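You operate a simulated robot arm through the tools that you are given. There is no shell and no other tool. Be economical: measure what you need, move in short steps, check, and stop when the job is done.

You run a simulated two-armed robot. Do the job below in one go: nothing can be reset, and whatever is moved stays where it is left.

TASK
Brush a patch of grease on the roller core's bearing and cap it again.
Fine: use the round brush and the grease tin. Hold the core while you turn the cap off and while you brush. Put the brush back. Set down upright: round brush. A coat counts when it lies all over at full strength: go over it till it gets no stronger.
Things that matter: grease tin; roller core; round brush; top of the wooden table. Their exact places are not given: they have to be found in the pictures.

The check looks at the end state, three seconds after you hand in, the way a careful person would. Anything else that was tipped, shoved, dropped, spilled or broken makes it a failure. Lids that push on must go on centred and level and be pressed home; caps that screw on are set level and turned clockwise until they are tight.

THE ROBOT
Two 7-joint arms with two-finger parallel grippers on one trunk, on a base that drives. Base frame: it is fixed to the floor where the robot stands at the start and does not move with it; the origin is under the middle of the robot, x ahead of it, y to its left, z up; the surface under the hand at the start is at about z = 0.8. Units: m, rad, N and s.
The left shoulder is at the start at [0.07, 0.163, 1.17], the right one opposite. With the tool pointing down near the work surface each hand reaches from about 0.38 to 0.88 m from the robot's upright axis, wherever it stands, measured 20 degrees to its own side. Places, roughly: grease tin [0.7, -0.2, 0.8]; top of the wooden table [0.6, 0.3, 0.8]. Payload 3.43 kg a hand.
Tool frame (each hand has its own): the origin (TCP) lies between the finger pads and is the grasp point; the fingertips stand 0.034 m ahead of it; z points along the fingers, y is the line along which they close. Largest opening 0.128 m; finger width 0.024, thickness 0.012; the body of the gripper, 0.048 by 0.13 m, starts 0.096 m behind the TCP.
Orientation is that of the tool frame in the base frame, as a unit quaternion [x, y, z, w]. With the fingers straight down and closing along the base's y, the tool's x points along the base's -x, its y along +y and its z along -z.

THE INTERFACE
- The arms move only by the tool step_arm. It takes "left_commands", "right_commands" or both (then of equal length, played together; a hand with none holds still); each is a list of rows, each a list of 7 numbers: the turn, a rotation vector about the base's x, y, z in rad, then the shift along the base's x, y, z in m, then the gripper command, from -1 (fully open) to 1 (shut), values between in proportion. In form: [[rx, ry, rz, dx, dy, dz, jaw], ...]. A call has 1 to 12 rows; each row is the pose to reach, as a shift and turn from the pose commanded when the call began. Rows are played at 5 a second. More than 0.05 m and 0.15 rad between two rows, or a gripper value outside its range, and nothing of the call is played. A pose out of reach is approached as far as the arm can. The call stops where the force on the tool passes 90 N (or 10 N more than at its start, if that is more) or the arm is blocked; 0.2 s more then pass. Each finger travels about 0.153 m/s and halts on what it meets, pressing with about 43 N; the grip force reading is that of the motor and also rises with nothing between the fingers. The clock runs only during rows and for 0.2 s after the last one: add rows that repeat a pose to give the fingers time. The reply holds the time, the measured pose of the TCP, the force on the tool along the base axes, the opening and the grip force, in the units named above and with some noise, with the torque about the TCP (base axes, N m) and any sound that the robot's microphone picked up.
- Cameras (640 x 400 px; columns grow to the right, rows downward): "scene" is now at [0.1344, -0.028, 1.3974]; the picture's right is [-0.31, -0.95, 0.00], its down [-0.56, 0.18, -0.81] and it looks along [0.77, -0.25, -0.58] (base axes); focal length 239 px, centre (320, 200). "left" rides on the left gripper at [0.076, 0.011, -0.16] in its tool frame; the picture's right is [-0.15, 0.99, 0.00], its down [-0.88, -0.13, -0.46] and it looks along [-0.45, -0.07, 0.89] (tool axes); focal length 234 px, centre (320, 200). "right" rides on the right gripper at [0.076, -0.011, -0.16] in its tool frame; the picture's right is [0.15, 0.99, 0.00], its down [-0.88, 0.13, -0.46] and it looks along [-0.45, 0.07, 0.89] (tool axes); focal length 234 px, centre (320, 200).
- snapshot(camera): a new picture of that camera. The clock stands still meanwhile.
- lift_body(by): slides the trunk up (or, below 0, down) by that many m; the arms and the scene camera ride with it, the base frame stays. It gives what a move gives, with no picture.
- roll_base(legs): drives the robot by 1 to 6 legs, each [ahead, left, turn to the left] in m, m and rad, along the robot's own axes; the way and the turn of a leg run together, so that a leg with both is an arc; at most 1.5 m and 3.142 rad a leg. The arms and the cameras ride along, it lands a little off, and it stops where it bumps. It gives what a move gives.
- pan_tilt(pan, tilt): turns the head with the scene camera to pan (to the left, within 1.501 rad either way) and tilt (down, from -0.506 to 1.204), counted from straight ahead of the robot. It gives what a move gives.
- point_at(camera, pixels): there is no depth. For up to 12 entries [column, row, z] of the newest picture of that camera ("zoom" is the newest enlarged one), the place [x, y] in the base frame at which the ray of that pixel passes the height z, good to about 0.002 m. The clock stands still meanwhile.
- close_up(camera, box): a new picture of the part [left, top, right, bottom] of that camera's present view, enlarged. The clock stands still meanwhile.
- finish_job(): hands the job in; it is judged then, once.

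Keep the steps short. Do not move on a guess: measure, check each grasp and each placing, and mend mistakes. In all there are 80 turns and 62 pictures (those below and enlarged ones count). Leave the grippers open and the arms clear of the work at the hand-in unless told otherwise, and finish with a single line.

The tools are called after ">>>" as name(argument=value, ...) on one line, values as JSON. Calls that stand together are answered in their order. step_arm: Moves the arms, as the interface text tells. Its arguments: {"type":"object","properties":{"left_commands":{"type":"array","items":{"type":"array","items":{"type":"number"}}},"right_commands":{"type":"array","items":{"type":"array","items":{"type":"number"}}}},"required":[]} The other tools are called the same way: lift_body (by) slides the trunk up or down; roll_base (legs) drives the base; pan_tilt (pan, tilt) turns the head that bears the scene camera; snapshot (camera) takes a picture; point_at (camera, pixels) gives the place at which the rays of pixels pass given heights; close_up (camera, box) takes an enlarged picture of a part of a camera's view; finish_job () hands the job in.

At the start:

```text
t: 0.0
left_position: [0.514, 0.0851, 1.2667]
left_tcp_rot: [-0.001, 1.0, 0.001, 0.0]
left_contact_force: [-1.1, 0.8, -0.1]
left_wrist_torque: [0.0, 0.01, -0.01]
left_grip_width: 0.1278
left_finger_force: 0.0
right_position: [0.4697, -0.3772, 1.2363]
right_tcp_rot: [0.0, 1.0, 0.0, -0.001]
right_contact_force: [-0.5, -0.2, 0.0]
right_wrist_torque: [0.01, -0.04, -0.02]
right_grip_width: 0.1281
right_finger_force: 0.0
trunk travel left (down, up): [-0.65, 0.29]
robot x, y, heading: [0.0003, 0.0007, 0.005]
head pan, tilt: [-0.312, 0.625]
```

scene: 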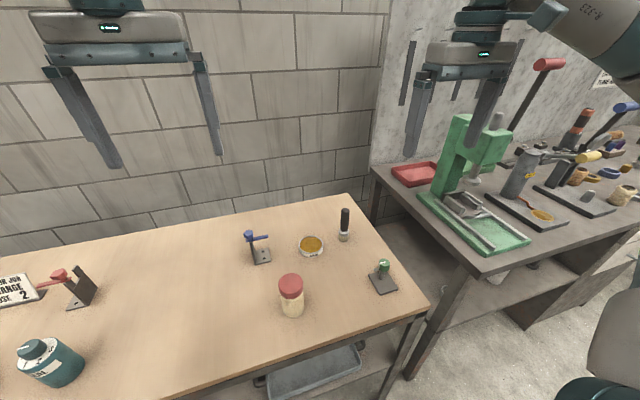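
right: 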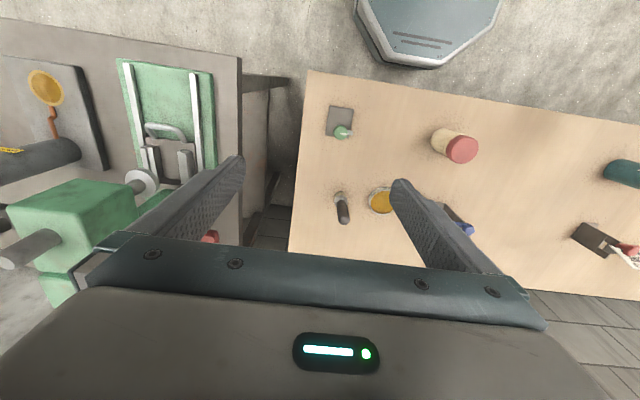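
left: 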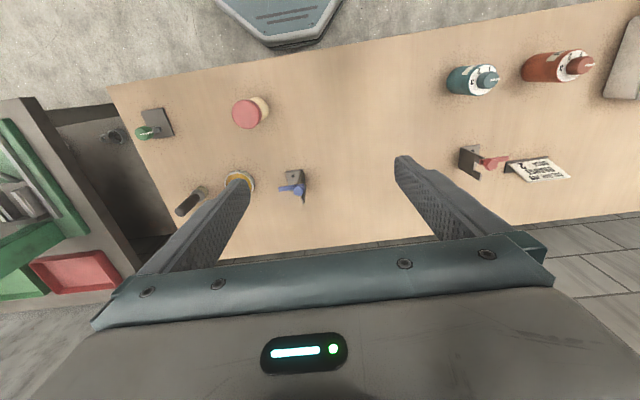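

The tin seems to be at (311,245), a brush at (344,225), and a cream cylinder with a red cap at (291,295). I'll enlarge that area to check.

>>> close_up(camera="scene", box=[230, 190, 410, 330])

>>> close_up(camera="left", box=[120, 80, 340, 230])

>>> point_at(camera="scene", pixels=[[311, 245, 0.8], [344, 240, 0.8], [291, 312, 0.8], [291, 283, 0.9], [344, 212, 0.9], [262, 258, 0.8], [384, 284, 0.8]])

```text
2.86 times, centred on (320, 260) of scene
```

zoom: 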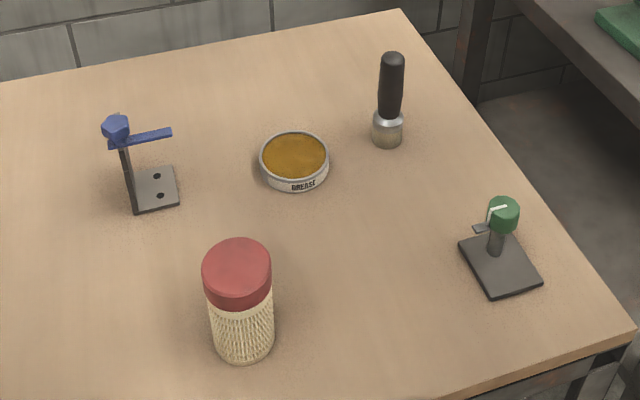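

```text
2.67 times, centred on (230, 155) of left
```

zoom: 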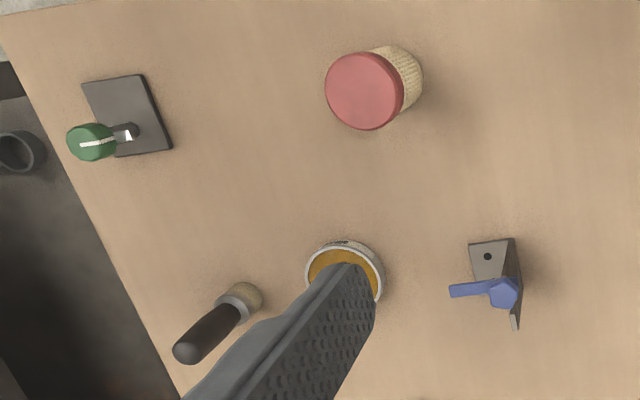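

```text
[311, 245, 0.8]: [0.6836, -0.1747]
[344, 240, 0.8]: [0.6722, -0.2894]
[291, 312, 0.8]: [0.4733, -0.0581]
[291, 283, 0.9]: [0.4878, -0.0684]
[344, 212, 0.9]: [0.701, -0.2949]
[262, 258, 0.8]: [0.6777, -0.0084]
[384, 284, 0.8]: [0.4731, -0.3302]
```

The core is the cream cylinder with the red cap. I'll cross the rays from two cameras to get heights and the table level.

>>> point_at(camera="scene", pixels=[[290.5, 280, 0.88], [290.5, 280, 0.92], [345.5, 210.5, 0.88], [345.5, 210.5, 0.94], [312, 245.5, 0.8], [312, 245.5, 0.84], [293.5, 316, 0.8], [344, 240, 0.8], [343.5, 241, 0.8], [297, 250, 0.8], [323, 250, 0.8], [312, 257, 0.8]])

>>> point_at(camera="left", pixels=[[247, 113.5, 0.88], [247, 113.5, 0.92], [182, 212, 0.88], [182, 212, 0.94], [239.5, 181.5, 0.8], [239.5, 181.5, 0.84], [261, 111, 0.8], [202, 191, 0.8]])

```text
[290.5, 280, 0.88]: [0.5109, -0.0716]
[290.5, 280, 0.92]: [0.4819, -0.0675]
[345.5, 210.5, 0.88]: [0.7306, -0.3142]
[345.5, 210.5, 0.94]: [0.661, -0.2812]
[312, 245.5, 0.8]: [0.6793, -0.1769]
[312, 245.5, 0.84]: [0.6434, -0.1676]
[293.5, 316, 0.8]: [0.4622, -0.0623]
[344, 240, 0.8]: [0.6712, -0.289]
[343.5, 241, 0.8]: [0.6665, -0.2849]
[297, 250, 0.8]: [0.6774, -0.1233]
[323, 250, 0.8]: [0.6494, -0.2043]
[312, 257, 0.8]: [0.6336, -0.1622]
```

```text
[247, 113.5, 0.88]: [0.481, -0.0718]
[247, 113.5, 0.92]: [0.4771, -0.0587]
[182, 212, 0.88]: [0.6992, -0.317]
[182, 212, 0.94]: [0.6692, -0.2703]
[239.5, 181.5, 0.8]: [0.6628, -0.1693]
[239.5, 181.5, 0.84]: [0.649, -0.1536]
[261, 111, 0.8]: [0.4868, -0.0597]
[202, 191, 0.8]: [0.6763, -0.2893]
```

Cap top is at z≈0.92 and the core axis near (0.483,-0.063). The brush is at (0.672,-0.287), and the tin at (0.66,-0.17) with its rim near 0.82. Tight views of the core and brush will give me the cap height and brush size.

>>> close_up(camera="scene", box=[262, 268, 322, 322])

>>> close_up(camera="scene", box=[290, 200, 364, 260])

```text
7.41 times, centred on (292, 295) of scene
```

zoom: 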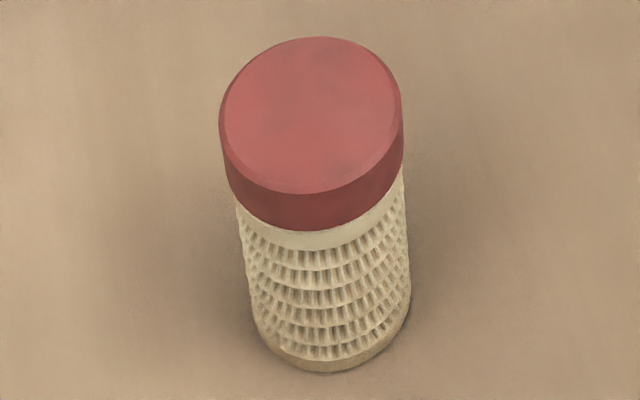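

```text
6.67 times, centred on (327, 230) of scene
```

zoom: 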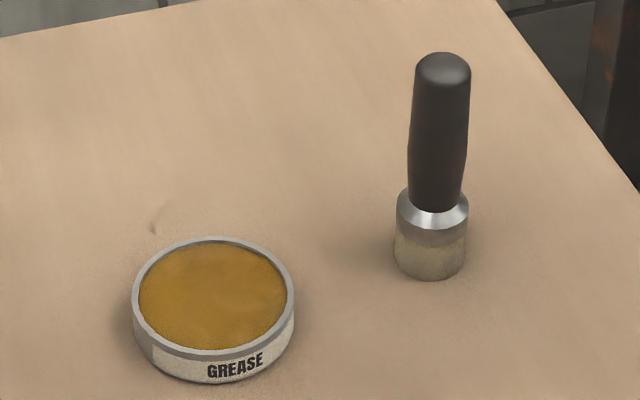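

>>> point_at(camera="scene", pixels=[[290.9, 283.8, 0.91], [290.9, 283.8, 0.92], [290.9, 283.8, 0.93], [293.1, 310.1, 0.8], [293.5, 318.3, 0.8], [343.3, 237.5, 0.8], [344, 240.5, 0.8], [311, 244.5, 0.82], [278.5, 285, 0.92], [303.2, 283, 0.92]])

>>> point_at(camera="zoom", pixels=[[429, 255, 0.8], [429, 278, 0.8], [395, 256, 0.8], [465, 256, 0.8], [432, 210, 0.82], [432, 210, 0.84], [214, 297, 0.82], [134, 305, 0.82], [295, 295, 0.82], [443, 70, 0.92], [443, 70, 0.93], [220, 382, 0.8]])

```text
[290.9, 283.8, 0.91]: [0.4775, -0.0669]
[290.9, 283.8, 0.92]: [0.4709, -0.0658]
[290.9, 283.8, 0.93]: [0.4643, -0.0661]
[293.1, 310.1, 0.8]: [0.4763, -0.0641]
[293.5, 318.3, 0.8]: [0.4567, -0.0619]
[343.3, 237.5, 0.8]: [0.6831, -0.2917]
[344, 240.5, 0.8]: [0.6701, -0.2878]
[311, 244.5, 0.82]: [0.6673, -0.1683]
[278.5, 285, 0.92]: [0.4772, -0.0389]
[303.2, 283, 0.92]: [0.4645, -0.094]
```

```text
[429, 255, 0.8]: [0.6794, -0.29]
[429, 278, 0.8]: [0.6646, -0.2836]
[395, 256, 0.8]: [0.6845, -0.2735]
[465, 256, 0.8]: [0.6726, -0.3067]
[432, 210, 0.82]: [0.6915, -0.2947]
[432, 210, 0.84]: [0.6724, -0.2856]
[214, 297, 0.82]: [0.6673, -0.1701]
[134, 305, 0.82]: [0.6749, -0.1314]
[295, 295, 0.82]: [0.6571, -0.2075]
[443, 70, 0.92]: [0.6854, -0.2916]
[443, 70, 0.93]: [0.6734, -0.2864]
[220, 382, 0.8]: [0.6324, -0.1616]
```

The core axis is about (0.478,-0.066), the top ≈0.91 and the cap Ø≈0.056. Close to the body the left arm would be folded, so I back the base 8 cm. That keeps everything in reach.

>>> roll_base(legs=[[-0.08, 0, 0]])

```text
t: 1.1
left_position: [0.4338, 0.0859, 1.2654]
left_tcp_rot: [0.0, 1.0, 0.0, 0.0]
left_contact_force: [0.7, -0.4, -0.5]
left_wrist_torque: [0.0, 0.01, 0.0]
left_grip_width: 0.1279
left_finger_force: 0.1
right_position: [0.3904, -0.3764, 1.2354]
right_tcp_rot: [0.0, 1.0, 0.0, -0.001]
right_contact_force: [0.3, 0.3, -0.1]
right_wrist_torque: [0.01, -0.01, 0.01]
right_grip_width: 0.1282
right_finger_force: 0.0
trunk travel left (down, up): [-0.65, 0.29]
robot x, y, heading: [-0.0788, -0.0035, -0.002]
head pan, tilt: [-0.312, 0.625]
```

Next I turn the left hand to point at the core from its left (azimuth −70°, 60° off vertical), going down to z≈0.95, which is clear of everything. The right hand moves over to look at the core from above.

>>> step_arm(left_commands=[[-0.0579, -0.0827, -0.1002, 0, 0, -0.029, -1], [-0.1158, -0.1653, -0.2004, 0, 0, -0.058, -1], [-0.1736, -0.248, -0.3006, 0, 0, -0.087, -1], [-0.2315, -0.3306, -0.4008, 0, 0.01, -0.116, -1], [-0.2894, -0.4133, -0.501, 0, 0.02, -0.145, -1], [-0.3473, -0.4959, -0.6013, 0, 0.03, -0.174, -1], [-0.4052, -0.5786, -0.7015, 0, 0.03, -0.203, -1], [-0.463, -0.6612, -0.8017, 0, 0.03, -0.232, -1], [-0.5209, -0.7439, -0.9019, 0, 0.03, -0.261, -1], [-0.5788, -0.8265, -1.0021, 0, 0.03, -0.29, -1], [-0.6367, -0.9092, -1.1023, 0, 0.03, -0.315, -1], [-0.6367, -0.9092, -1.1023, 0, 0.03, -0.315, -1]], right_commands=[[0, 0, 0, 0.005, 0.02, -0.01, -1], [0, 0, 0, 0.01, 0.04, -0.02, -1], [0, 0, 0, 0.015, 0.06, -0.03, -1], [0, 0, 0, 0.02, 0.08, -0.04, -1], [0, 0, 0, 0.025, 0.1, -0.05, -1], [0, 0, 0, 0.03, 0.12, -0.06, -1], [0, 0, 0, 0.035, 0.14, -0.07, -1], [0, 0, 0, 0.04, 0.16, -0.08, -1], [0, 0, 0, 0.045, 0.18, -0.09, -1], [0, 0, 0, 0.05, 0.2, -0.1, -1], [0, 0, 0, 0.05, 0.2, -0.1, -1], [0, 0, 0, 0.05, 0.2, -0.1, -1]])

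>>> snapshot(camera="scene")

>>> snapshot(camera="right")

```text
t: 3.9
left_position: [0.4487, 0.0922, 1.0069]
left_tcp_rot: [0.496, 0.671, -0.3, 0.463]
left_contact_force: [0.1, -0.3, -0.9]
left_wrist_torque: [0.02, -0.02, 0.04]
left_grip_width: 0.128
left_finger_force: 0.1
left hand out of reach, approached as far as the arm can: row 11
right_position: [0.4386, -0.1754, 1.1365]
right_tcp_rot: [0.0, 1.0, 0.0, 0.0]
right_contact_force: [-0.3, -0.2, 0.3]
right_wrist_torque: [0.03, -0.03, -0.01]
right_grip_width: 0.1279
right_finger_force: 0.1
trunk travel left (down, up): [-0.65, 0.29]
robot x, y, heading: [-0.0799, -0.0001, -0.003]
head pan, tilt: [-0.312, 0.625]
stopped in row 12 (left hand): the arm was blocked; the commanded pose is now the measured one
```

```text
54 pictures are left
```

scene: 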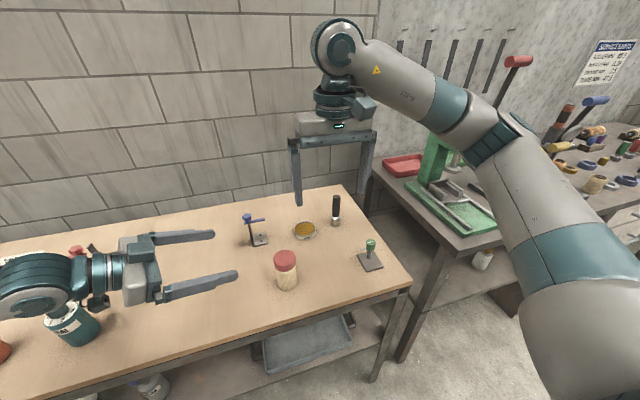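

```text
53 pictures are left
```

right: 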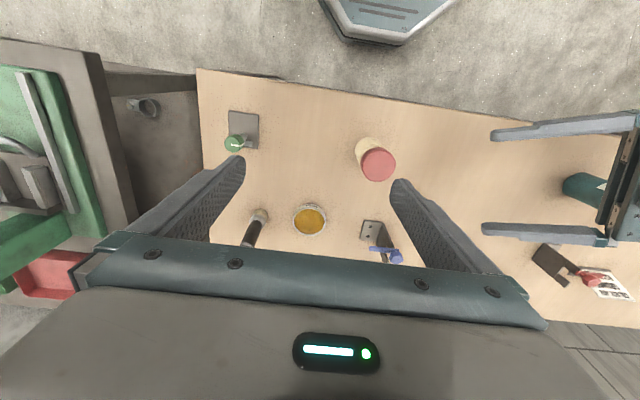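

The left arm stopped at z≈1.007, near a joint limit. It is now close to the teal bottle, so before going lower I measure where that bottle stands.

>>> point_at(camera="right", pixels=[[568, 188, 0.8], [600, 205, 0.8], [375, 163, 0.91], [367, 155, 0.8], [309, 221, 0.8], [260, 214, 0.8], [290, 78, 0.8]])

>>> point_at(camera="scene", pixels=[[80, 346, 0.8], [98, 328, 0.8], [60, 312, 0.95], [285, 258, 0.91], [287, 284, 0.8], [250, 392, 0.8], [400, 290, 0.8], [305, 232, 0.82], [335, 219, 0.8]])

>>> close_up(camera="right", box=[300, 100, 460, 200])

```text
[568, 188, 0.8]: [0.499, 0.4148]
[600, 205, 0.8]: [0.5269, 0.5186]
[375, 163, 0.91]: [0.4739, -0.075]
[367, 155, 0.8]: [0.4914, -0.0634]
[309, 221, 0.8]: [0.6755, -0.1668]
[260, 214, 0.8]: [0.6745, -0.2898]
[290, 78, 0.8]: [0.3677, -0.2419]
```

```text
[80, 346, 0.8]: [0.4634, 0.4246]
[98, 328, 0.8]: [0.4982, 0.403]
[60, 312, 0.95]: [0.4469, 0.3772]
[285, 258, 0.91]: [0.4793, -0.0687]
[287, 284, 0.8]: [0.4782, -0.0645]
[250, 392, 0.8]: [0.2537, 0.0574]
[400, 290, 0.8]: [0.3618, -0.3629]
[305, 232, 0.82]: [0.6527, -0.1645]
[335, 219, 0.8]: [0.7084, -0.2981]
```

```text
4.00 times, centred on (380, 150) of right
```

zoom: 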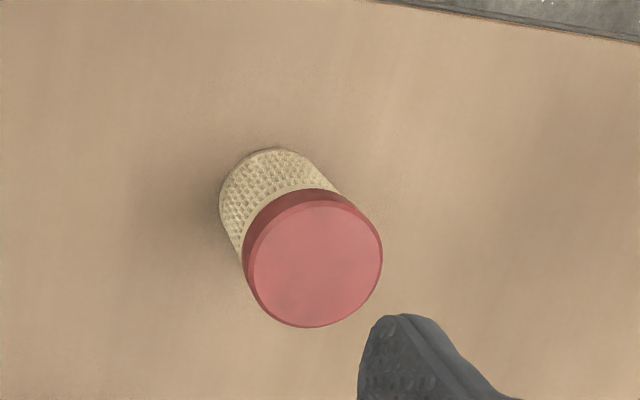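

The core is at about (0.478,-0.067), the table front edge at x≈0.36 and the bottle near (0.48,0.41). I swing the left hand to azimuth −45° so the wrist moves away from the bottle, then lower it to z≈0.9.

>>> step_arm(left_commands=[[0, 0, 0.14, -0.02, -0.022, 0, -1], [0, 0, 0.28, -0.04, -0.045, 0, -1], [0, 0, 0.42, -0.063, -0.068, 0, -1], [0, 0, 0.42, -0.063, -0.068, -0.03, -1], [0, 0, 0.42, -0.063, -0.068, -0.06, -1], [0, 0, 0.42, -0.063, -0.068, -0.09, -1], [0, 0, 0.42, -0.063, -0.068, -0.1, -1]])

```text
t: 5.5
left_position: [0.3928, 0.0222, 0.9026]
left_tcp_rot: [0.345, 0.759, -0.197, 0.515]
left_contact_force: [0.7, -0.2, -1.2]
left_wrist_torque: [0.01, -0.02, 0.0]
left_grip_width: 0.128
left_finger_force: 0.1
left hand out of reach, approached as far as the arm can: row 2, 3, 4, 5, 6, 7
right_position: [0.4392, -0.1752, 1.1354]
right_tcp_rot: [0.0, 1.0, 0.0, 0.001]
right_contact_force: [0.7, 0.2, -0.5]
right_wrist_torque: [-0.03, -0.02, 0.0]
right_grip_width: 0.1277
right_finger_force: 0.1
trunk travel left (down, up): [-0.65, 0.29]
robot x, y, heading: [-0.0784, -0.0006, 0.002]
head pan, tilt: [-0.312, 0.625]
```

The direction is now right (azimuth −45°, 67° off vertical), and the core lies straight ahead. I lower to z≈0.842, then advance by (0.085,-0.089) with the fingers open around the core.

>>> step_arm(left_commands=[[0, 0, 0, 0, 0, -0.03, -1], [0, 0, 0, 0, 0, -0.06, -1], [0, 0, 0, 0.02, -0.021, -0.06, -1], [0, 0, 0, 0.04, -0.042, -0.06, -1], [0, 0, 0, 0.06, -0.063, -0.06, -1], [0, 0, 0, 0.06, -0.063, -0.06, -1]])

>>> snapshot(camera="left")

>>> snapshot(camera="right")

```text
t: 6.9
left_position: [0.4544, -0.0408, 0.8434]
left_tcp_rot: [0.344, 0.76, -0.197, 0.515]
left_contact_force: [0.2, 0.3, 0.4]
left_wrist_torque: [0.0, -0.03, -0.01]
left_grip_width: 0.1278
left_finger_force: 0.0
right_position: [0.4392, -0.1755, 1.1361]
right_tcp_rot: [0.0, 1.0, -0.001, 0.0]
right_contact_force: [-0.3, -1.1, 0.8]
right_wrist_torque: [-0.01, -0.02, -0.02]
right_grip_width: 0.1281
right_finger_force: 0.2
trunk travel left (down, up): [-0.65, 0.29]
robot x, y, heading: [-0.0785, 0.0017, 0.002]
head pan, tilt: [-0.312, 0.625]
```

```text
51 pictures are left
```

left: 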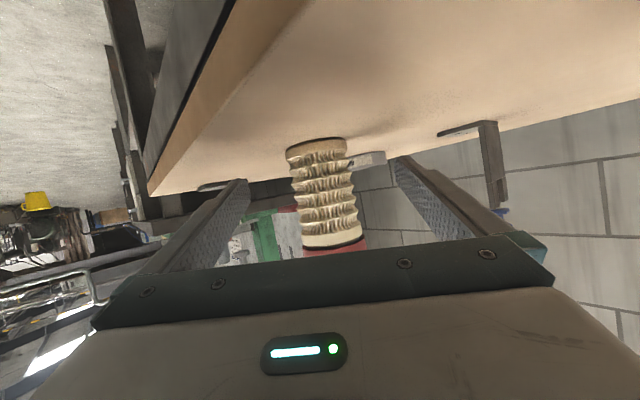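

```text
50 pictures are left
```

right: 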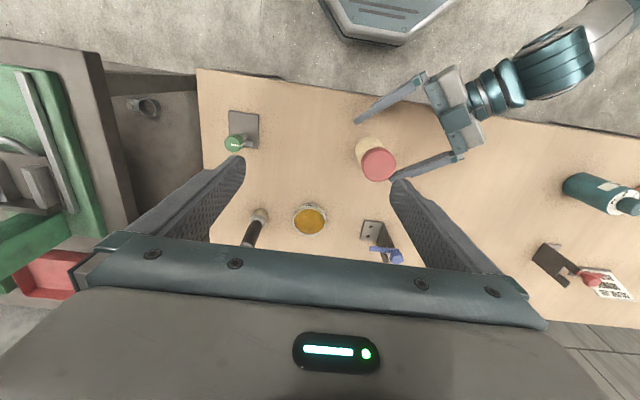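

The core sits midway between the left fingers. I advance the last 24 mm, take out a 3° roll, and close gently.

>>> step_arm(left_commands=[[-0.039, 0.04, 0.024, 0.012, -0.013, 0, -1], [-0.039, 0.04, 0.024, 0.0236, -0.0262, 0, -1], [-0.039, 0.04, 0.024, 0.0236, -0.0262, 0, -0.3], [-0.039, 0.04, 0.024, 0.0236, -0.0262, 0, 0], [-0.039, 0.04, 0.024, 0.0236, -0.0262, 0, 0.1], [-0.039, 0.04, 0.024, 0.0236, -0.0262, 0, 0.2], [-0.039, 0.04, 0.024, 0.0236, -0.0262, 0, 0.4], [-0.039, 0.04, 0.024, 0.0236, -0.0262, 0, 1], [-0.039, 0.04, 0.024, 0.0236, -0.0262, 0, 1]])

>>> close_up(camera="right", box=[300, 80, 492, 200])

>>> close_up(camera="scene", box=[200, 210, 340, 300])

```text
t: 8.9
left_position: [0.4777, -0.0662, 0.8425]
left_tcp_rot: [0.321, 0.77, -0.212, 0.509]
left_contact_force: [1.0, -0.2, 0.1]
left_wrist_torque: [-0.03, -0.02, -0.03]
left_grip_width: 0.0546
left_finger_force: 42.7
right_position: [0.4392, -0.1768, 1.1357]
right_tcp_rot: [0.0, 1.0, 0.0, 0.0]
right_contact_force: [-0.1, 0.6, -0.4]
right_wrist_torque: [0.02, 0.02, -0.01]
right_grip_width: 0.1278
right_finger_force: 0.0
trunk travel left (down, up): [-0.65, 0.29]
robot x, y, heading: [-0.0779, -0.0007, -0.003]
head pan, tilt: [-0.312, 0.625]
```

```text
3.33 times, centred on (396, 140) of right
```

zoom: 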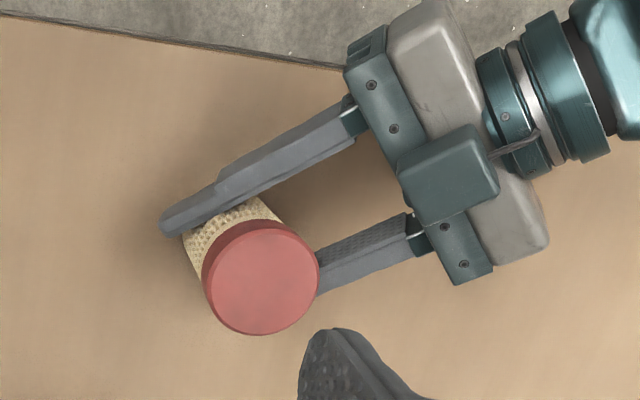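

```text
4.44 times, centred on (270, 255) of scene
```

zoom: 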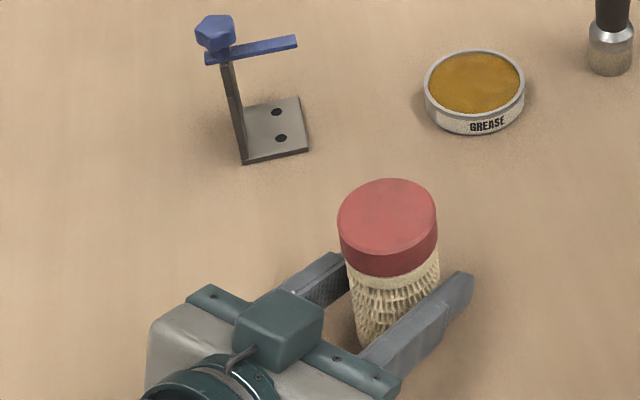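

Left grip is good: 0.0546 m wide, 43 N, core at (0.478,-0.066). Next the right hand goes over the cap, pre-turned −0.75 rad so there is room to turn it off anticlockwise. It stops at z≈0.975 with open fingers.

>>> step_arm(right_commands=[[0, 0, -0.12, 0.006, 0.018, -0.02, -1], [0, 0, -0.25, 0.013, 0.037, -0.04, -1], [0, 0, -0.38, 0.02, 0.056, -0.065, -1], [0, 0, -0.5, 0.026, 0.074, -0.09, -1], [0, 0, -0.63, 0.033, 0.093, -0.12, -1], [0, 0, -0.75, 0.039, 0.111, -0.16, -1], [0, 0, -0.75, 0.039, 0.111, -0.16, -1]])

>>> snapshot(camera="right")

>>> snapshot(camera="scene")

```text
t: 10.5
left_position: [0.4767, -0.0677, 0.8417]
left_tcp_rot: [0.32, 0.771, -0.211, 0.509]
left_contact_force: [0.0, 0.0, 0.5]
left_wrist_torque: [-0.02, 0.01, -0.01]
left_grip_width: 0.0545
left_finger_force: 43.0
right_position: [0.4779, -0.0665, 0.9752]
right_tcp_rot: [0.368, 0.93, 0.0, 0.0]
right_contact_force: [0.1, -0.5, 0.4]
right_wrist_torque: [-0.03, -0.01, 0.04]
right_grip_width: 0.1279
right_finger_force: 0.0
trunk travel left (down, up): [-0.65, 0.29]
robot x, y, heading: [-0.0799, 0.0032, -0.005]
head pan, tilt: [-0.312, 0.625]
```

```text
47 pictures are left
```

right: 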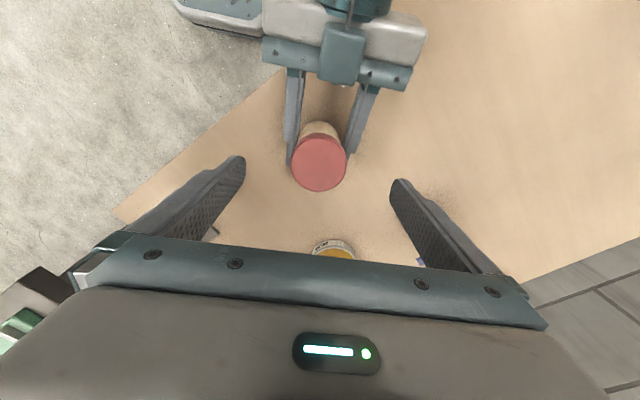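

```text
46 pictures are left
```

scene: 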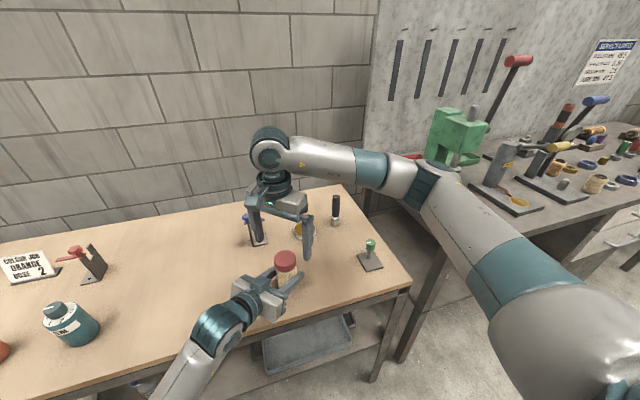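

>>> point_at(camera="right", pixels=[[319.5, 163, 0.91], [292, 160, 0.91], [347, 160, 0.91]])

>>> step_arm(right_commands=[[0, 0, 0, 0, 0, -0.03, -1], [0, 0, 0, 0, 0, -0.055, -1], [0, 0, 0, 0, 0, -0.062, -1], [0, 0, 0, 0, 0, -0.062, -1]])

>>> close_up(camera="scene", box=[230, 200, 350, 310])

```text
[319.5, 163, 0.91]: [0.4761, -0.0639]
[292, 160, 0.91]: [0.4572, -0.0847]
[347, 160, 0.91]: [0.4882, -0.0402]
```

```text
t: 11.5
left_position: [0.478, -0.0671, 0.842]
left_tcp_rot: [0.322, 0.77, -0.213, 0.508]
left_contact_force: [-0.2, -0.6, -0.3]
left_wrist_torque: [-0.02, -0.04, -0.05]
left_grip_width: 0.0544
left_finger_force: 42.5
right_position: [0.4802, -0.0644, 0.914]
right_tcp_rot: [0.367, 0.93, 0.0, -0.001]
right_contact_force: [0.3, -0.2, 0.4]
right_wrist_torque: [0.0, 0.0, 0.05]
right_grip_width: 0.128
right_finger_force: 0.0
trunk travel left (down, up): [-0.65, 0.29]
robot x, y, heading: [-0.0825, 0.004, -0.006]
head pan, tilt: [-0.312, 0.625]
```

```text
3.64 times, centred on (290, 255) of scene
```

zoom: 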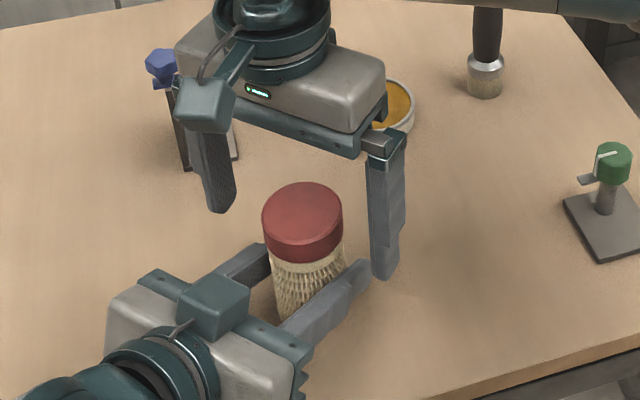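

The right fingers straddle the cap, with tips at z≈0.88, above the left fingers (tops ≈0.86). Closing on the cap.

>>> step_arm(right_commands=[[0, 0, 0, -0.002, -0.002, 0, -0.5], [0, 0, 0, -0.002, -0.002, 0, 0], [0, 0, 0, -0.002, -0.002, 0, 0.2], [0, 0, 0, -0.002, -0.002, 0, 0.4], [0, 0, 0, -0.002, -0.002, 0, 1], [0, 0, 0, -0.002, -0.002, 0, 1]])

```text
t: 12.9
left_position: [0.4783, -0.0666, 0.8432]
left_tcp_rot: [0.321, 0.77, -0.212, 0.508]
left_contact_force: [0.2, 0.3, 0.5]
left_wrist_torque: [0.06, -0.12, -0.03]
left_grip_width: 0.0546
left_finger_force: 42.7
right_position: [0.4777, -0.0676, 0.9144]
right_tcp_rot: [0.366, 0.931, -0.001, 0.0]
right_contact_force: [0.0, 0.1, -0.8]
right_wrist_torque: [-0.08, 0.02, 0.04]
right_grip_width: 0.0571
right_finger_force: 43.4
trunk travel left (down, up): [-0.65, 0.29]
robot x, y, heading: [-0.0781, 0.0022, -0.001]
head pan, tilt: [-0.312, 0.625]
```

Cap gripped at 0.0571 m. Now I turn it anticlockwise by 1.5 rad.

>>> step_arm(right_commands=[[0, 0, 0.14, 0, 0, 0, 1], [0, 0, 0.28, 0, 0, 0, 1], [0, 0, 0.42, 0, 0, 0, 1], [0, 0, 0.56, 0, 0, 0, 1], [0, 0, 0.7, 0, 0, 0, 1], [0, 0, 0.84, 0, 0, 0, 1], [0, 0, 0.98, 0, 0, 0, 1], [0, 0, 1.12, 0, 0, 0, 1], [0, 0, 1.26, 0, 0, 0, 1], [0, 0, 1.4, 0, 0, 0, 1], [0, 0, 1.5, 0, 0, 0, 1]])

```text
t: 15.3
left_position: [0.4773, -0.0664, 0.8429]
left_tcp_rot: [0.321, 0.771, -0.212, 0.508]
left_contact_force: [-12.4, 19.9, 0.9]
left_wrist_torque: [-0.63, -0.26, 0.03]
left_grip_width: 0.0545
left_finger_force: 43.3
right_position: [0.4775, -0.0671, 0.9147]
right_tcp_rot: [-0.367, 0.93, 0.0, 0.0]
right_contact_force: [15.6, -21.4, 7.7]
right_wrist_torque: [-0.94, -0.72, -0.01]
right_grip_width: 0.0569
right_finger_force: 43.5
trunk travel left (down, up): [-0.65, 0.29]
robot x, y, heading: [-0.0823, 0.0006, 0.004]
head pan, tilt: [-0.312, 0.625]
```

There is a side load of ~25 N and +7.7 N upward, so the cap may have risen along its thread. I ease up by 2 mm and read the force.

>>> step_arm(right_commands=[[0, 0, 0, 0, 0, 0.001, 1], [0, 0, 0, 0, 0, 0.002, 1], [0, 0, 0, 0, 0, 0.002, 1]])

>>> close_up(camera="scene", box=[245, 225, 335, 305])

```text
t: 16.1
left_position: [0.4761, -0.0674, 0.8423]
left_tcp_rot: [0.321, 0.77, -0.213, 0.509]
left_contact_force: [-17.9, 22.6, 2.3]
left_wrist_torque: [-0.63, -0.26, 0.03]
left_grip_width: 0.0549
left_finger_force: 42.7
right_position: [0.4763, -0.0679, 0.9154]
right_tcp_rot: [-0.366, 0.931, -0.001, -0.001]
right_contact_force: [16.3, -23.6, -1.8]
right_wrist_torque: [-1.06, -0.85, 0.01]
right_grip_width: 0.057
right_finger_force: 42.8
trunk travel left (down, up): [-0.65, 0.29]
robot x, y, heading: [-0.0791, -0.0008, -0.001]
head pan, tilt: [-0.312, 0.625]
```

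```text
5.00 times, centred on (290, 265) of scene
```

zoom: 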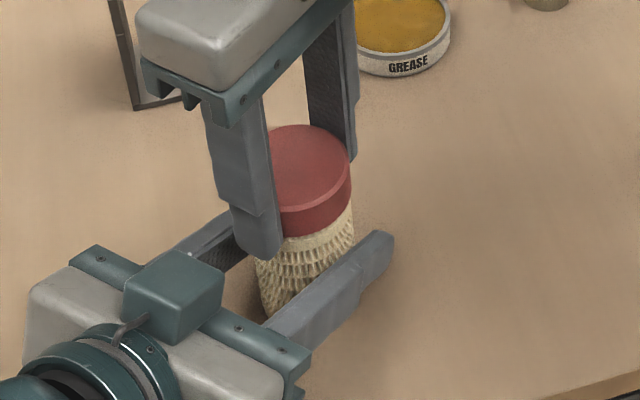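

The cap is still threaded. I open slightly, turn the hand back 1.65 rad and regrip.

>>> step_arm(right_commands=[[0, 0, 0, 0, 0, 0, -0.4], [0, 0, -0.15, 0, 0, 0, -0.4], [0, 0, -0.3, 0, 0, 0, -0.4], [0, 0, -0.45, 0, 0, 0, -0.4], [0, 0, -0.6, 0, 0, 0, -0.4], [0, 0, -0.75, 0, 0, 0, -0.4], [0, 0, -0.9, 0, 0, 0, -0.4], [0, 0, -1.05, 0, 0, 0, -0.4], [0, 0, -1.2, 0, 0, 0, -0.4], [0, 0, -1.35, 0, 0, 0, -0.4], [0, 0, -1.5, 0, 0, 0, -0.4], [0, 0, -1.65, 0, 0, 0, -0.4]])

>>> step_arm(right_commands=[[0, 0, 0, 0, 0, 0, 1], [0, 0, 0, 0, 0, 0, 1], [0, 0, 0.15, 0, 0, 0, 1], [0, 0, 0.3, 0, 0, 0, 1], [0, 0, 0.45, 0, 0, 0, 1], [0, 0, 0.6, 0, 0, 0.0005, 1], [0, 0, 0.75, 0, 0, 0.0005, 1], [0, 0, 0.9, 0, 0, 0.001, 1], [0, 0, 1.05, 0, 0, 0.001, 1], [0, 0, 1.2, 0, 0, 0.0015, 1], [0, 0, 1.35, 0, 0, 0.002, 1], [0, 0, 1.5, 0, 0, 0.002, 1]])

```text
t: 18.7
left_position: [0.4785, -0.0677, 0.8429]
left_tcp_rot: [0.322, 0.771, -0.212, 0.508]
left_contact_force: [0.9, -0.3, 0.2]
left_wrist_torque: [0.03, 0.03, 0.02]
left_grip_width: 0.0549
left_finger_force: 43.2
right_position: [0.4763, -0.0675, 0.9152]
right_tcp_rot: [0.437, 0.9, 0.0, 0.0]
right_contact_force: [1.3, -0.1, -0.4]
right_wrist_torque: [0.01, 0.03, 0.0]
right_grip_width: 0.0894
right_finger_force: 0.0
trunk travel left (down, up): [-0.65, 0.29]
robot x, y, heading: [-0.0789, -0.0039, -0.003]
head pan, tilt: [-0.312, 0.625]
```

```text
t: 21.3
left_position: [0.4783, -0.0674, 0.8428]
left_tcp_rot: [0.322, 0.77, -0.213, 0.507]
left_contact_force: [-0.3, -0.2, -0.7]
left_wrist_torque: [0.03, 0.0, -0.02]
left_grip_width: 0.0548
left_finger_force: 43.4
right_position: [0.4755, -0.0686, 0.9169]
right_tcp_rot: [-0.296, 0.955, 0.0, -0.001]
right_contact_force: [0.5, -0.3, -0.6]
right_wrist_torque: [0.01, -0.02, 0.03]
right_grip_width: 0.057
right_finger_force: 43.2
trunk travel left (down, up): [-0.65, 0.29]
robot x, y, heading: [-0.0798, 0.0006, -0.004]
head pan, tilt: [-0.312, 0.625]
```

All forces are near zero, so the cap seems free. I lift it straight up 4 cm and look.

>>> step_arm(right_commands=[[0, 0, 0, 0, 0, 0.003, 1], [0, 0, 0, 0, 0, 0.006, 1], [0, 0, 0, 0, 0, 0.015, 1], [0, 0, 0, 0, 0, 0.04, 1], [0, 0, 0, 0, 0, 0.07, 1]])

>>> close_up(camera="scene", box=[245, 215, 335, 305])

```text
t: 22.5
left_position: [0.4776, -0.067, 0.8425]
left_tcp_rot: [0.322, 0.77, -0.213, 0.509]
left_contact_force: [-0.7, 1.1, -0.6]
left_wrist_torque: [0.01, 0.05, 0.02]
left_grip_width: 0.0543
left_finger_force: 43.1
right_position: [0.4757, -0.0671, 0.9889]
right_tcp_rot: [-0.296, 0.955, -0.001, -0.001]
right_contact_force: [-0.6, 0.0, -0.3]
right_wrist_torque: [-0.01, -0.02, 0.04]
right_grip_width: 0.057
right_finger_force: 42.8
trunk travel left (down, up): [-0.65, 0.29]
robot x, y, heading: [-0.0813, 0.0024, -0.0]
head pan, tilt: [-0.312, 0.625]
```

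```text
4.44 times, centred on (290, 260) of scene
```

zoom: 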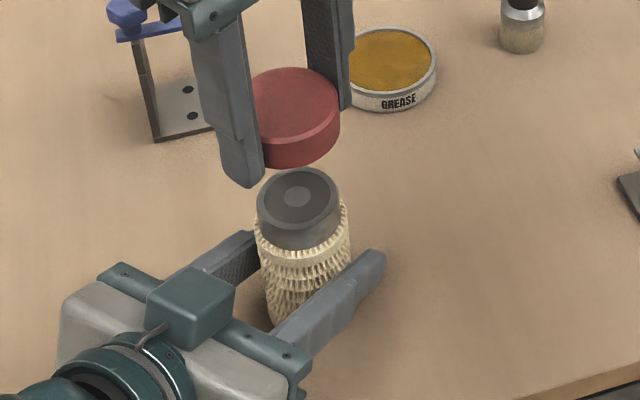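

The cap is off, and the grey bearing face with a lighter round patch shows on top of the core. I set the cap on clear table at about (0.50,-0.21), going down to TCP z≈0.842 first.

>>> step_arm(right_commands=[[0, 0, 0, 0.008, -0.047, 0, 1], [0, 0, 0, 0.016, -0.095, 0, 1], [0, 0, 0, 0.024, -0.143, 0, 1], [0, 0, 0, 0.024, -0.143, -0.04, 1], [0, 0, 0, 0.024, -0.143, -0.08, 1], [0, 0, 0, 0.024, -0.143, -0.12, 1], [0, 0, 0, 0.024, -0.143, -0.145, 1], [0, 0, 0, 0.024, -0.143, -0.148, 1]])

>>> close_up(camera="scene", box=[270, 200, 370, 300])

```text
t: 24.3
left_position: [0.4782, -0.0677, 0.8422]
left_tcp_rot: [0.322, 0.771, -0.212, 0.507]
left_contact_force: [0.0, 0.4, -0.3]
left_wrist_torque: [-0.01, 0.03, 0.01]
left_grip_width: 0.0546
left_finger_force: 43.2
right_position: [0.5009, -0.2101, 0.841]
right_tcp_rot: [-0.296, 0.955, 0.0, 0.0]
right_contact_force: [0.2, 0.0, 0.1]
right_wrist_torque: [0.01, 0.03, -0.05]
right_grip_width: 0.0568
right_finger_force: 43.5
trunk travel left (down, up): [-0.65, 0.29]
robot x, y, heading: [-0.0782, 0.0004, -0.002]
head pan, tilt: [-0.312, 0.625]
```

```text
4.00 times, centred on (320, 250) of scene
```

zoom: 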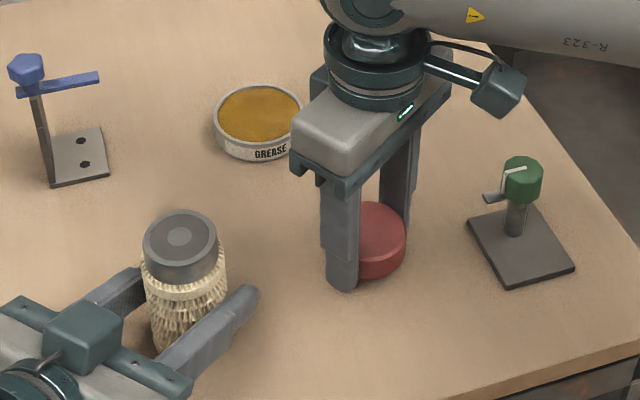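

>>> step_arm(right_commands=[[0, 0, 0, 0, 0, -0.002, 1], [0, 0, 0, 0, 0, -0.004, 1], [0, 0, 0, 0, 0, -0.006, 1], [0, 0, 0, 0, 0, -0.006, 1]])

```text
t: 25.3
left_position: [0.4776, -0.0673, 0.8428]
left_tcp_rot: [0.32, 0.77, -0.212, 0.509]
left_contact_force: [-0.4, -0.2, 0.2]
left_wrist_torque: [-0.01, 0.02, -0.01]
left_grip_width: 0.055
left_finger_force: 43.1
right_position: [0.5009, -0.2111, 0.8339]
right_tcp_rot: [-0.296, 0.955, 0.0, 0.0]
right_contact_force: [0.0, 0.5, -0.7]
right_wrist_torque: [0.01, -0.01, -0.02]
right_grip_width: 0.0568
right_finger_force: 43.4
trunk travel left (down, up): [-0.65, 0.29]
robot x, y, heading: [-0.0801, 0.0015, 0.001]
head pan, tilt: [-0.312, 0.625]
```

>>> step_arm(right_commands=[[0, 0, 0, 0, 0, -0.002, 1], [0, 0, 0, 0, 0, -0.004, 1], [0, 0, 0, 0, 0, -0.005, 1], [0, 0, 0, 0, 0, -0.005, 1]])

```text
t: 26.3
left_position: [0.4762, -0.066, 0.8446]
left_tcp_rot: [0.322, 0.769, -0.212, 0.509]
left_contact_force: [0.2, 0.5, -2.5]
left_wrist_torque: [0.01, -0.01, 0.02]
left_grip_width: 0.0548
left_finger_force: 42.8
right_position: [0.5, -0.2096, 0.8348]
right_tcp_rot: [-0.294, 0.956, -0.001, 0.004]
right_contact_force: [4.6, -5.5, 44.7]
right_wrist_torque: [0.74, 1.07, 0.46]
right_grip_width: 0.0565
right_finger_force: 43.2
trunk travel left (down, up): [-0.65, 0.29]
robot x, y, heading: [-0.0798, -0.001, 0.007]
head pan, tilt: [-0.312, 0.625]
```

Contact came at z≈0.834. I back off to just touching, open to ~0.09 m, then rise.

>>> step_arm(right_commands=[[0, 0, 0, 0, 0, 0.0045, 1], [0, 0, 0, 0, 0, 0.0055, 1], [0, 0, 0, 0, 0, 0.0055, 0], [0, 0, 0, 0, 0, 0.0055, -0.3], [0, 0, 0, 0, 0, 0.0055, -0.4], [0, 0, 0, 0, 0, 0.03, -0.4], [0, 0, 0, 0, 0, 0.07, -0.4], [0, 0, 0, 0, 0, 0.115, -0.4], [0, 0, 0, 0, 0, 0.16, -0.4]])

>>> snapshot(camera="right")

>>> close_up(camera="scene", box=[260, 210, 380, 300])

```text
t: 28.3
left_position: [0.4769, -0.0669, 0.8431]
left_tcp_rot: [0.322, 0.77, -0.212, 0.509]
left_contact_force: [-0.9, 0.5, -0.6]
left_wrist_torque: [0.05, 0.09, -0.01]
left_grip_width: 0.0547
left_finger_force: 43.1
right_position: [0.5016, -0.2115, 0.9892]
right_tcp_rot: [-0.295, 0.955, -0.001, 0.0]
right_contact_force: [-0.1, -0.1, -0.1]
right_wrist_torque: [-0.01, 0.01, 0.02]
right_grip_width: 0.0897
right_finger_force: 0.1
trunk travel left (down, up): [-0.65, 0.29]
robot x, y, heading: [-0.0801, -0.0027, 0.002]
head pan, tilt: [-0.312, 0.625]
```

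```text
41 pictures are left
```

right: 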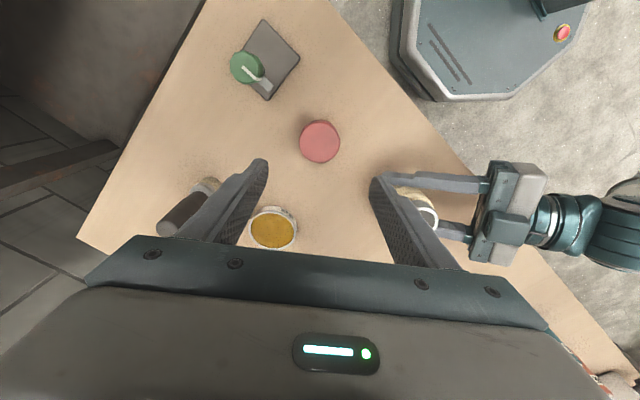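

```text
4.44 times, centred on (320, 255) of scene
```

zoom: 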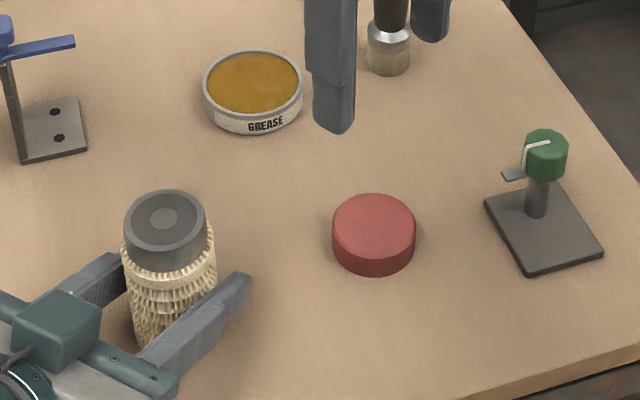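

The cap stands upright at (0.501,-0.211). Now the right hand goes up and over towards the brush, turned back to square, to get a view from above.

>>> step_arm(right_commands=[[0, 0, -0.1, 0, 0, 0.035, -1], [0, 0, -0.2, 0.03, -0.015, 0.07, -1], [0, 0, -0.3, 0.065, -0.03, 0.075, -1], [0, 0, -0.4, 0.1, -0.045, 0.075, -1], [0, 0, -0.5, 0.13, -0.06, 0.075, -1], [0, 0, -0.6, 0.158, -0.075, 0.075, -1], [0, 0, -0.6, 0.158, -0.075, 0.075, -1]])

>>> snapshot(camera="right")

>>> close_up(camera="scene", box=[270, 180, 370, 260])

```text
t: 29.9
left_position: [0.4768, -0.0674, 0.8417]
left_tcp_rot: [0.321, 0.77, -0.212, 0.509]
left_contact_force: [0.0, -0.1, -0.3]
left_wrist_torque: [0.04, -0.01, 0.01]
left_grip_width: 0.0548
left_finger_force: 42.9
right_position: [0.6583, -0.2851, 1.065]
right_tcp_rot: [0.0, 1.0, 0.0, 0.001]
right_contact_force: [0.2, -0.1, -0.2]
right_wrist_torque: [0.02, 0.0, 0.02]
right_grip_width: 0.128
right_finger_force: 0.0
trunk travel left (down, up): [-0.65, 0.29]
robot x, y, heading: [-0.0808, -0.0009, -0.001]
head pan, tilt: [-0.312, 0.625]
```

```text
39 pictures are left
```

right: 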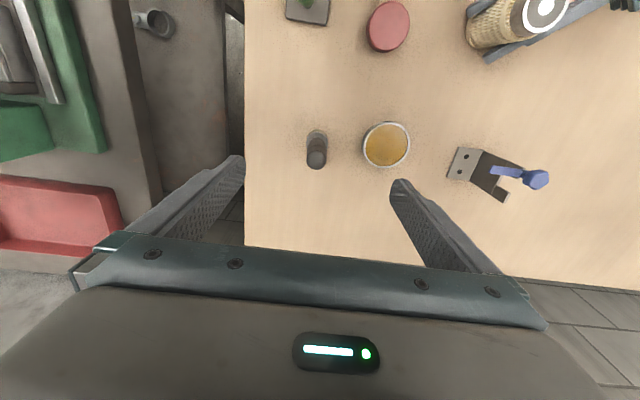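

```text
5.00 times, centred on (320, 220) of scene
```

zoom: 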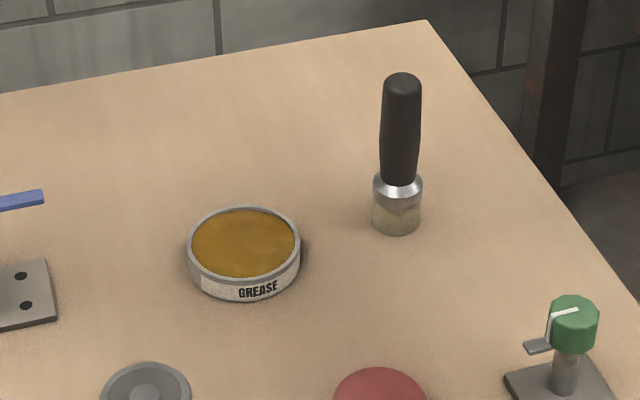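

>>> point_at(camera="right", pixels=[[316.5, 158, 0.9], [316.5, 158, 0.925], [316.5, 158, 0.94], [317, 142, 0.8], [386, 145, 0.815], [386, 123, 0.815], [386, 167, 0.815], [363, 145, 0.815], [410, 145, 0.815], [388, 24, 0.828]])

>>> point_at(camera="zoom", pixels=[[402, 83, 0.91], [402, 83, 0.925], [402, 83, 0.94], [397, 218, 0.8], [397, 234, 0.8], [244, 244, 0.815], [373, 192, 0.83], [422, 192, 0.83]])

```text
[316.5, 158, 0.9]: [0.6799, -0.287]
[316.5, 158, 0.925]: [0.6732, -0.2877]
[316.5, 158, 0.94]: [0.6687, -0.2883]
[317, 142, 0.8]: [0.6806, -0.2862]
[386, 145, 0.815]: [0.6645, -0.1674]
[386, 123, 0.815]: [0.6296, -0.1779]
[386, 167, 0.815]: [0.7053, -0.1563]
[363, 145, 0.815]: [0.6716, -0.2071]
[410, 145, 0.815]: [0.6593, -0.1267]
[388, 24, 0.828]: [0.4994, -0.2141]
```

```text
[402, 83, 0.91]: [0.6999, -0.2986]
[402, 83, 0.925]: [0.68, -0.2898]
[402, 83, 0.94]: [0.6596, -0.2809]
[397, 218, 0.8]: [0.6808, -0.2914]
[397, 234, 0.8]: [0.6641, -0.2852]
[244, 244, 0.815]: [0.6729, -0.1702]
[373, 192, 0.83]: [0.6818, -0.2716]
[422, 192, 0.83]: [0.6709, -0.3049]
```

Brush axis (0.678,-0.288), top ≈0.925; tin centre (0.667,-0.168). I go down over the handle to TCP z≈0.895 and close step by step.

>>> step_arm(right_commands=[[0, 0, 0, 0.0197, -0.003, 0, -1], [0, 0, 0, 0.0197, -0.003, -0.04, -1], [0, 0, 0, 0.0197, -0.003, -0.08, -1], [0, 0, 0, 0.0197, -0.003, -0.12, -1], [0, 0, 0, 0.0197, -0.003, -0.155, -1], [0, 0, 0, 0.0197, -0.003, -0.17, -1], [0, 0, 0, 0.0197, -0.003, -0.17, 0], [0, 0, 0, 0.0197, -0.003, -0.17, 0.3], [0, 0, 0, 0.0197, -0.003, -0.17, 0.5], [0, 0, 0, 0.0197, -0.003, -0.17, 0.7], [0, 0, 0, 0.0197, -0.003, -0.17, 1], [0, 0, 0, 0.0197, -0.003, -0.17, 1]])

>>> close_up(camera="scene", box=[290, 160, 390, 250])

```text
t: 32.5
left_position: [0.4784, -0.0677, 0.8424]
left_tcp_rot: [0.322, 0.77, -0.213, 0.509]
left_contact_force: [0.3, -0.1, -0.9]
left_wrist_torque: [0.05, -0.03, 0.01]
left_grip_width: 0.0547
left_finger_force: 43.0
right_position: [0.678, -0.2879, 0.8939]
right_tcp_rot: [0.0, 1.0, 0.0, 0.0]
right_contact_force: [0.0, 0.4, 0.9]
right_wrist_torque: [0.02, 0.0, 0.0]
right_grip_width: 0.0276
right_finger_force: 43.1
trunk travel left (down, up): [-0.65, 0.29]
robot x, y, heading: [-0.0755, 0.0001, -0.002]
head pan, tilt: [-0.312, 0.625]
```

```text
4.44 times, centred on (340, 205) of scene
```

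zoom: 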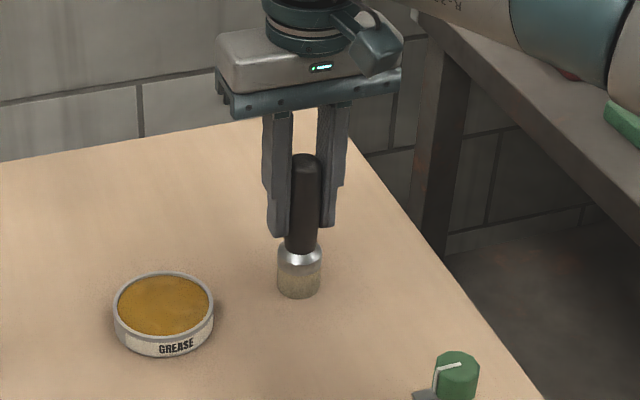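

Brush held (0.0276 m); the bristle end is 0.094 below the TCP. I lift it, carry it over the tin centre and lower the bristle end to z≈0.812.

>>> step_arm(right_commands=[[0, 0, 0, 0, 0, 0.03, 1], [0, 0, 0, 0, 0, 0.065, 1], [0, 0, 0, -0.004, 0.04, 0.065, 1], [0, 0, 0, -0.008, 0.08, 0.065, 1], [0, 0, 0, -0.011, 0.12, 0.065, 1], [0, 0, 0, -0.011, 0.12, 0.065, 1], [0, 0, 0, -0.011, 0.12, 0.035, 1], [0, 0, 0, -0.011, 0.12, 0.02, 1], [0, 0, 0, -0.011, 0.12, 0.012, 1], [0, 0, 0, -0.011, 0.12, 0.012, 1]])

>>> close_up(camera="scene", box=[260, 180, 360, 270])

```text
t: 34.7
left_position: [0.475, -0.0661, 0.8456]
left_tcp_rot: [0.321, 0.769, -0.212, 0.51]
left_contact_force: [0.6, -0.4, -1.1]
left_wrist_torque: [-0.02, 0.01, 0.04]
left_grip_width: 0.0547
left_finger_force: 42.5
right_position: [0.6657, -0.1671, 0.9103]
right_tcp_rot: [0.001, 1.0, 0.001, 0.003]
right_contact_force: [4.8, -2.4, 32.3]
right_wrist_torque: [-0.88, -0.13, 0.03]
right_grip_width: 0.0278
right_finger_force: 43.0
trunk travel left (down, up): [-0.65, 0.29]
robot x, y, heading: [-0.0805, 0.0006, -0.004]
head pan, tilt: [-0.312, 0.625]
```

```text
4.44 times, centred on (310, 225) of scene
```

zoom: 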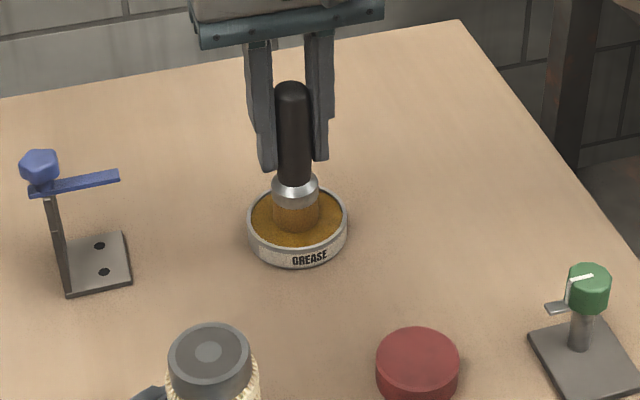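

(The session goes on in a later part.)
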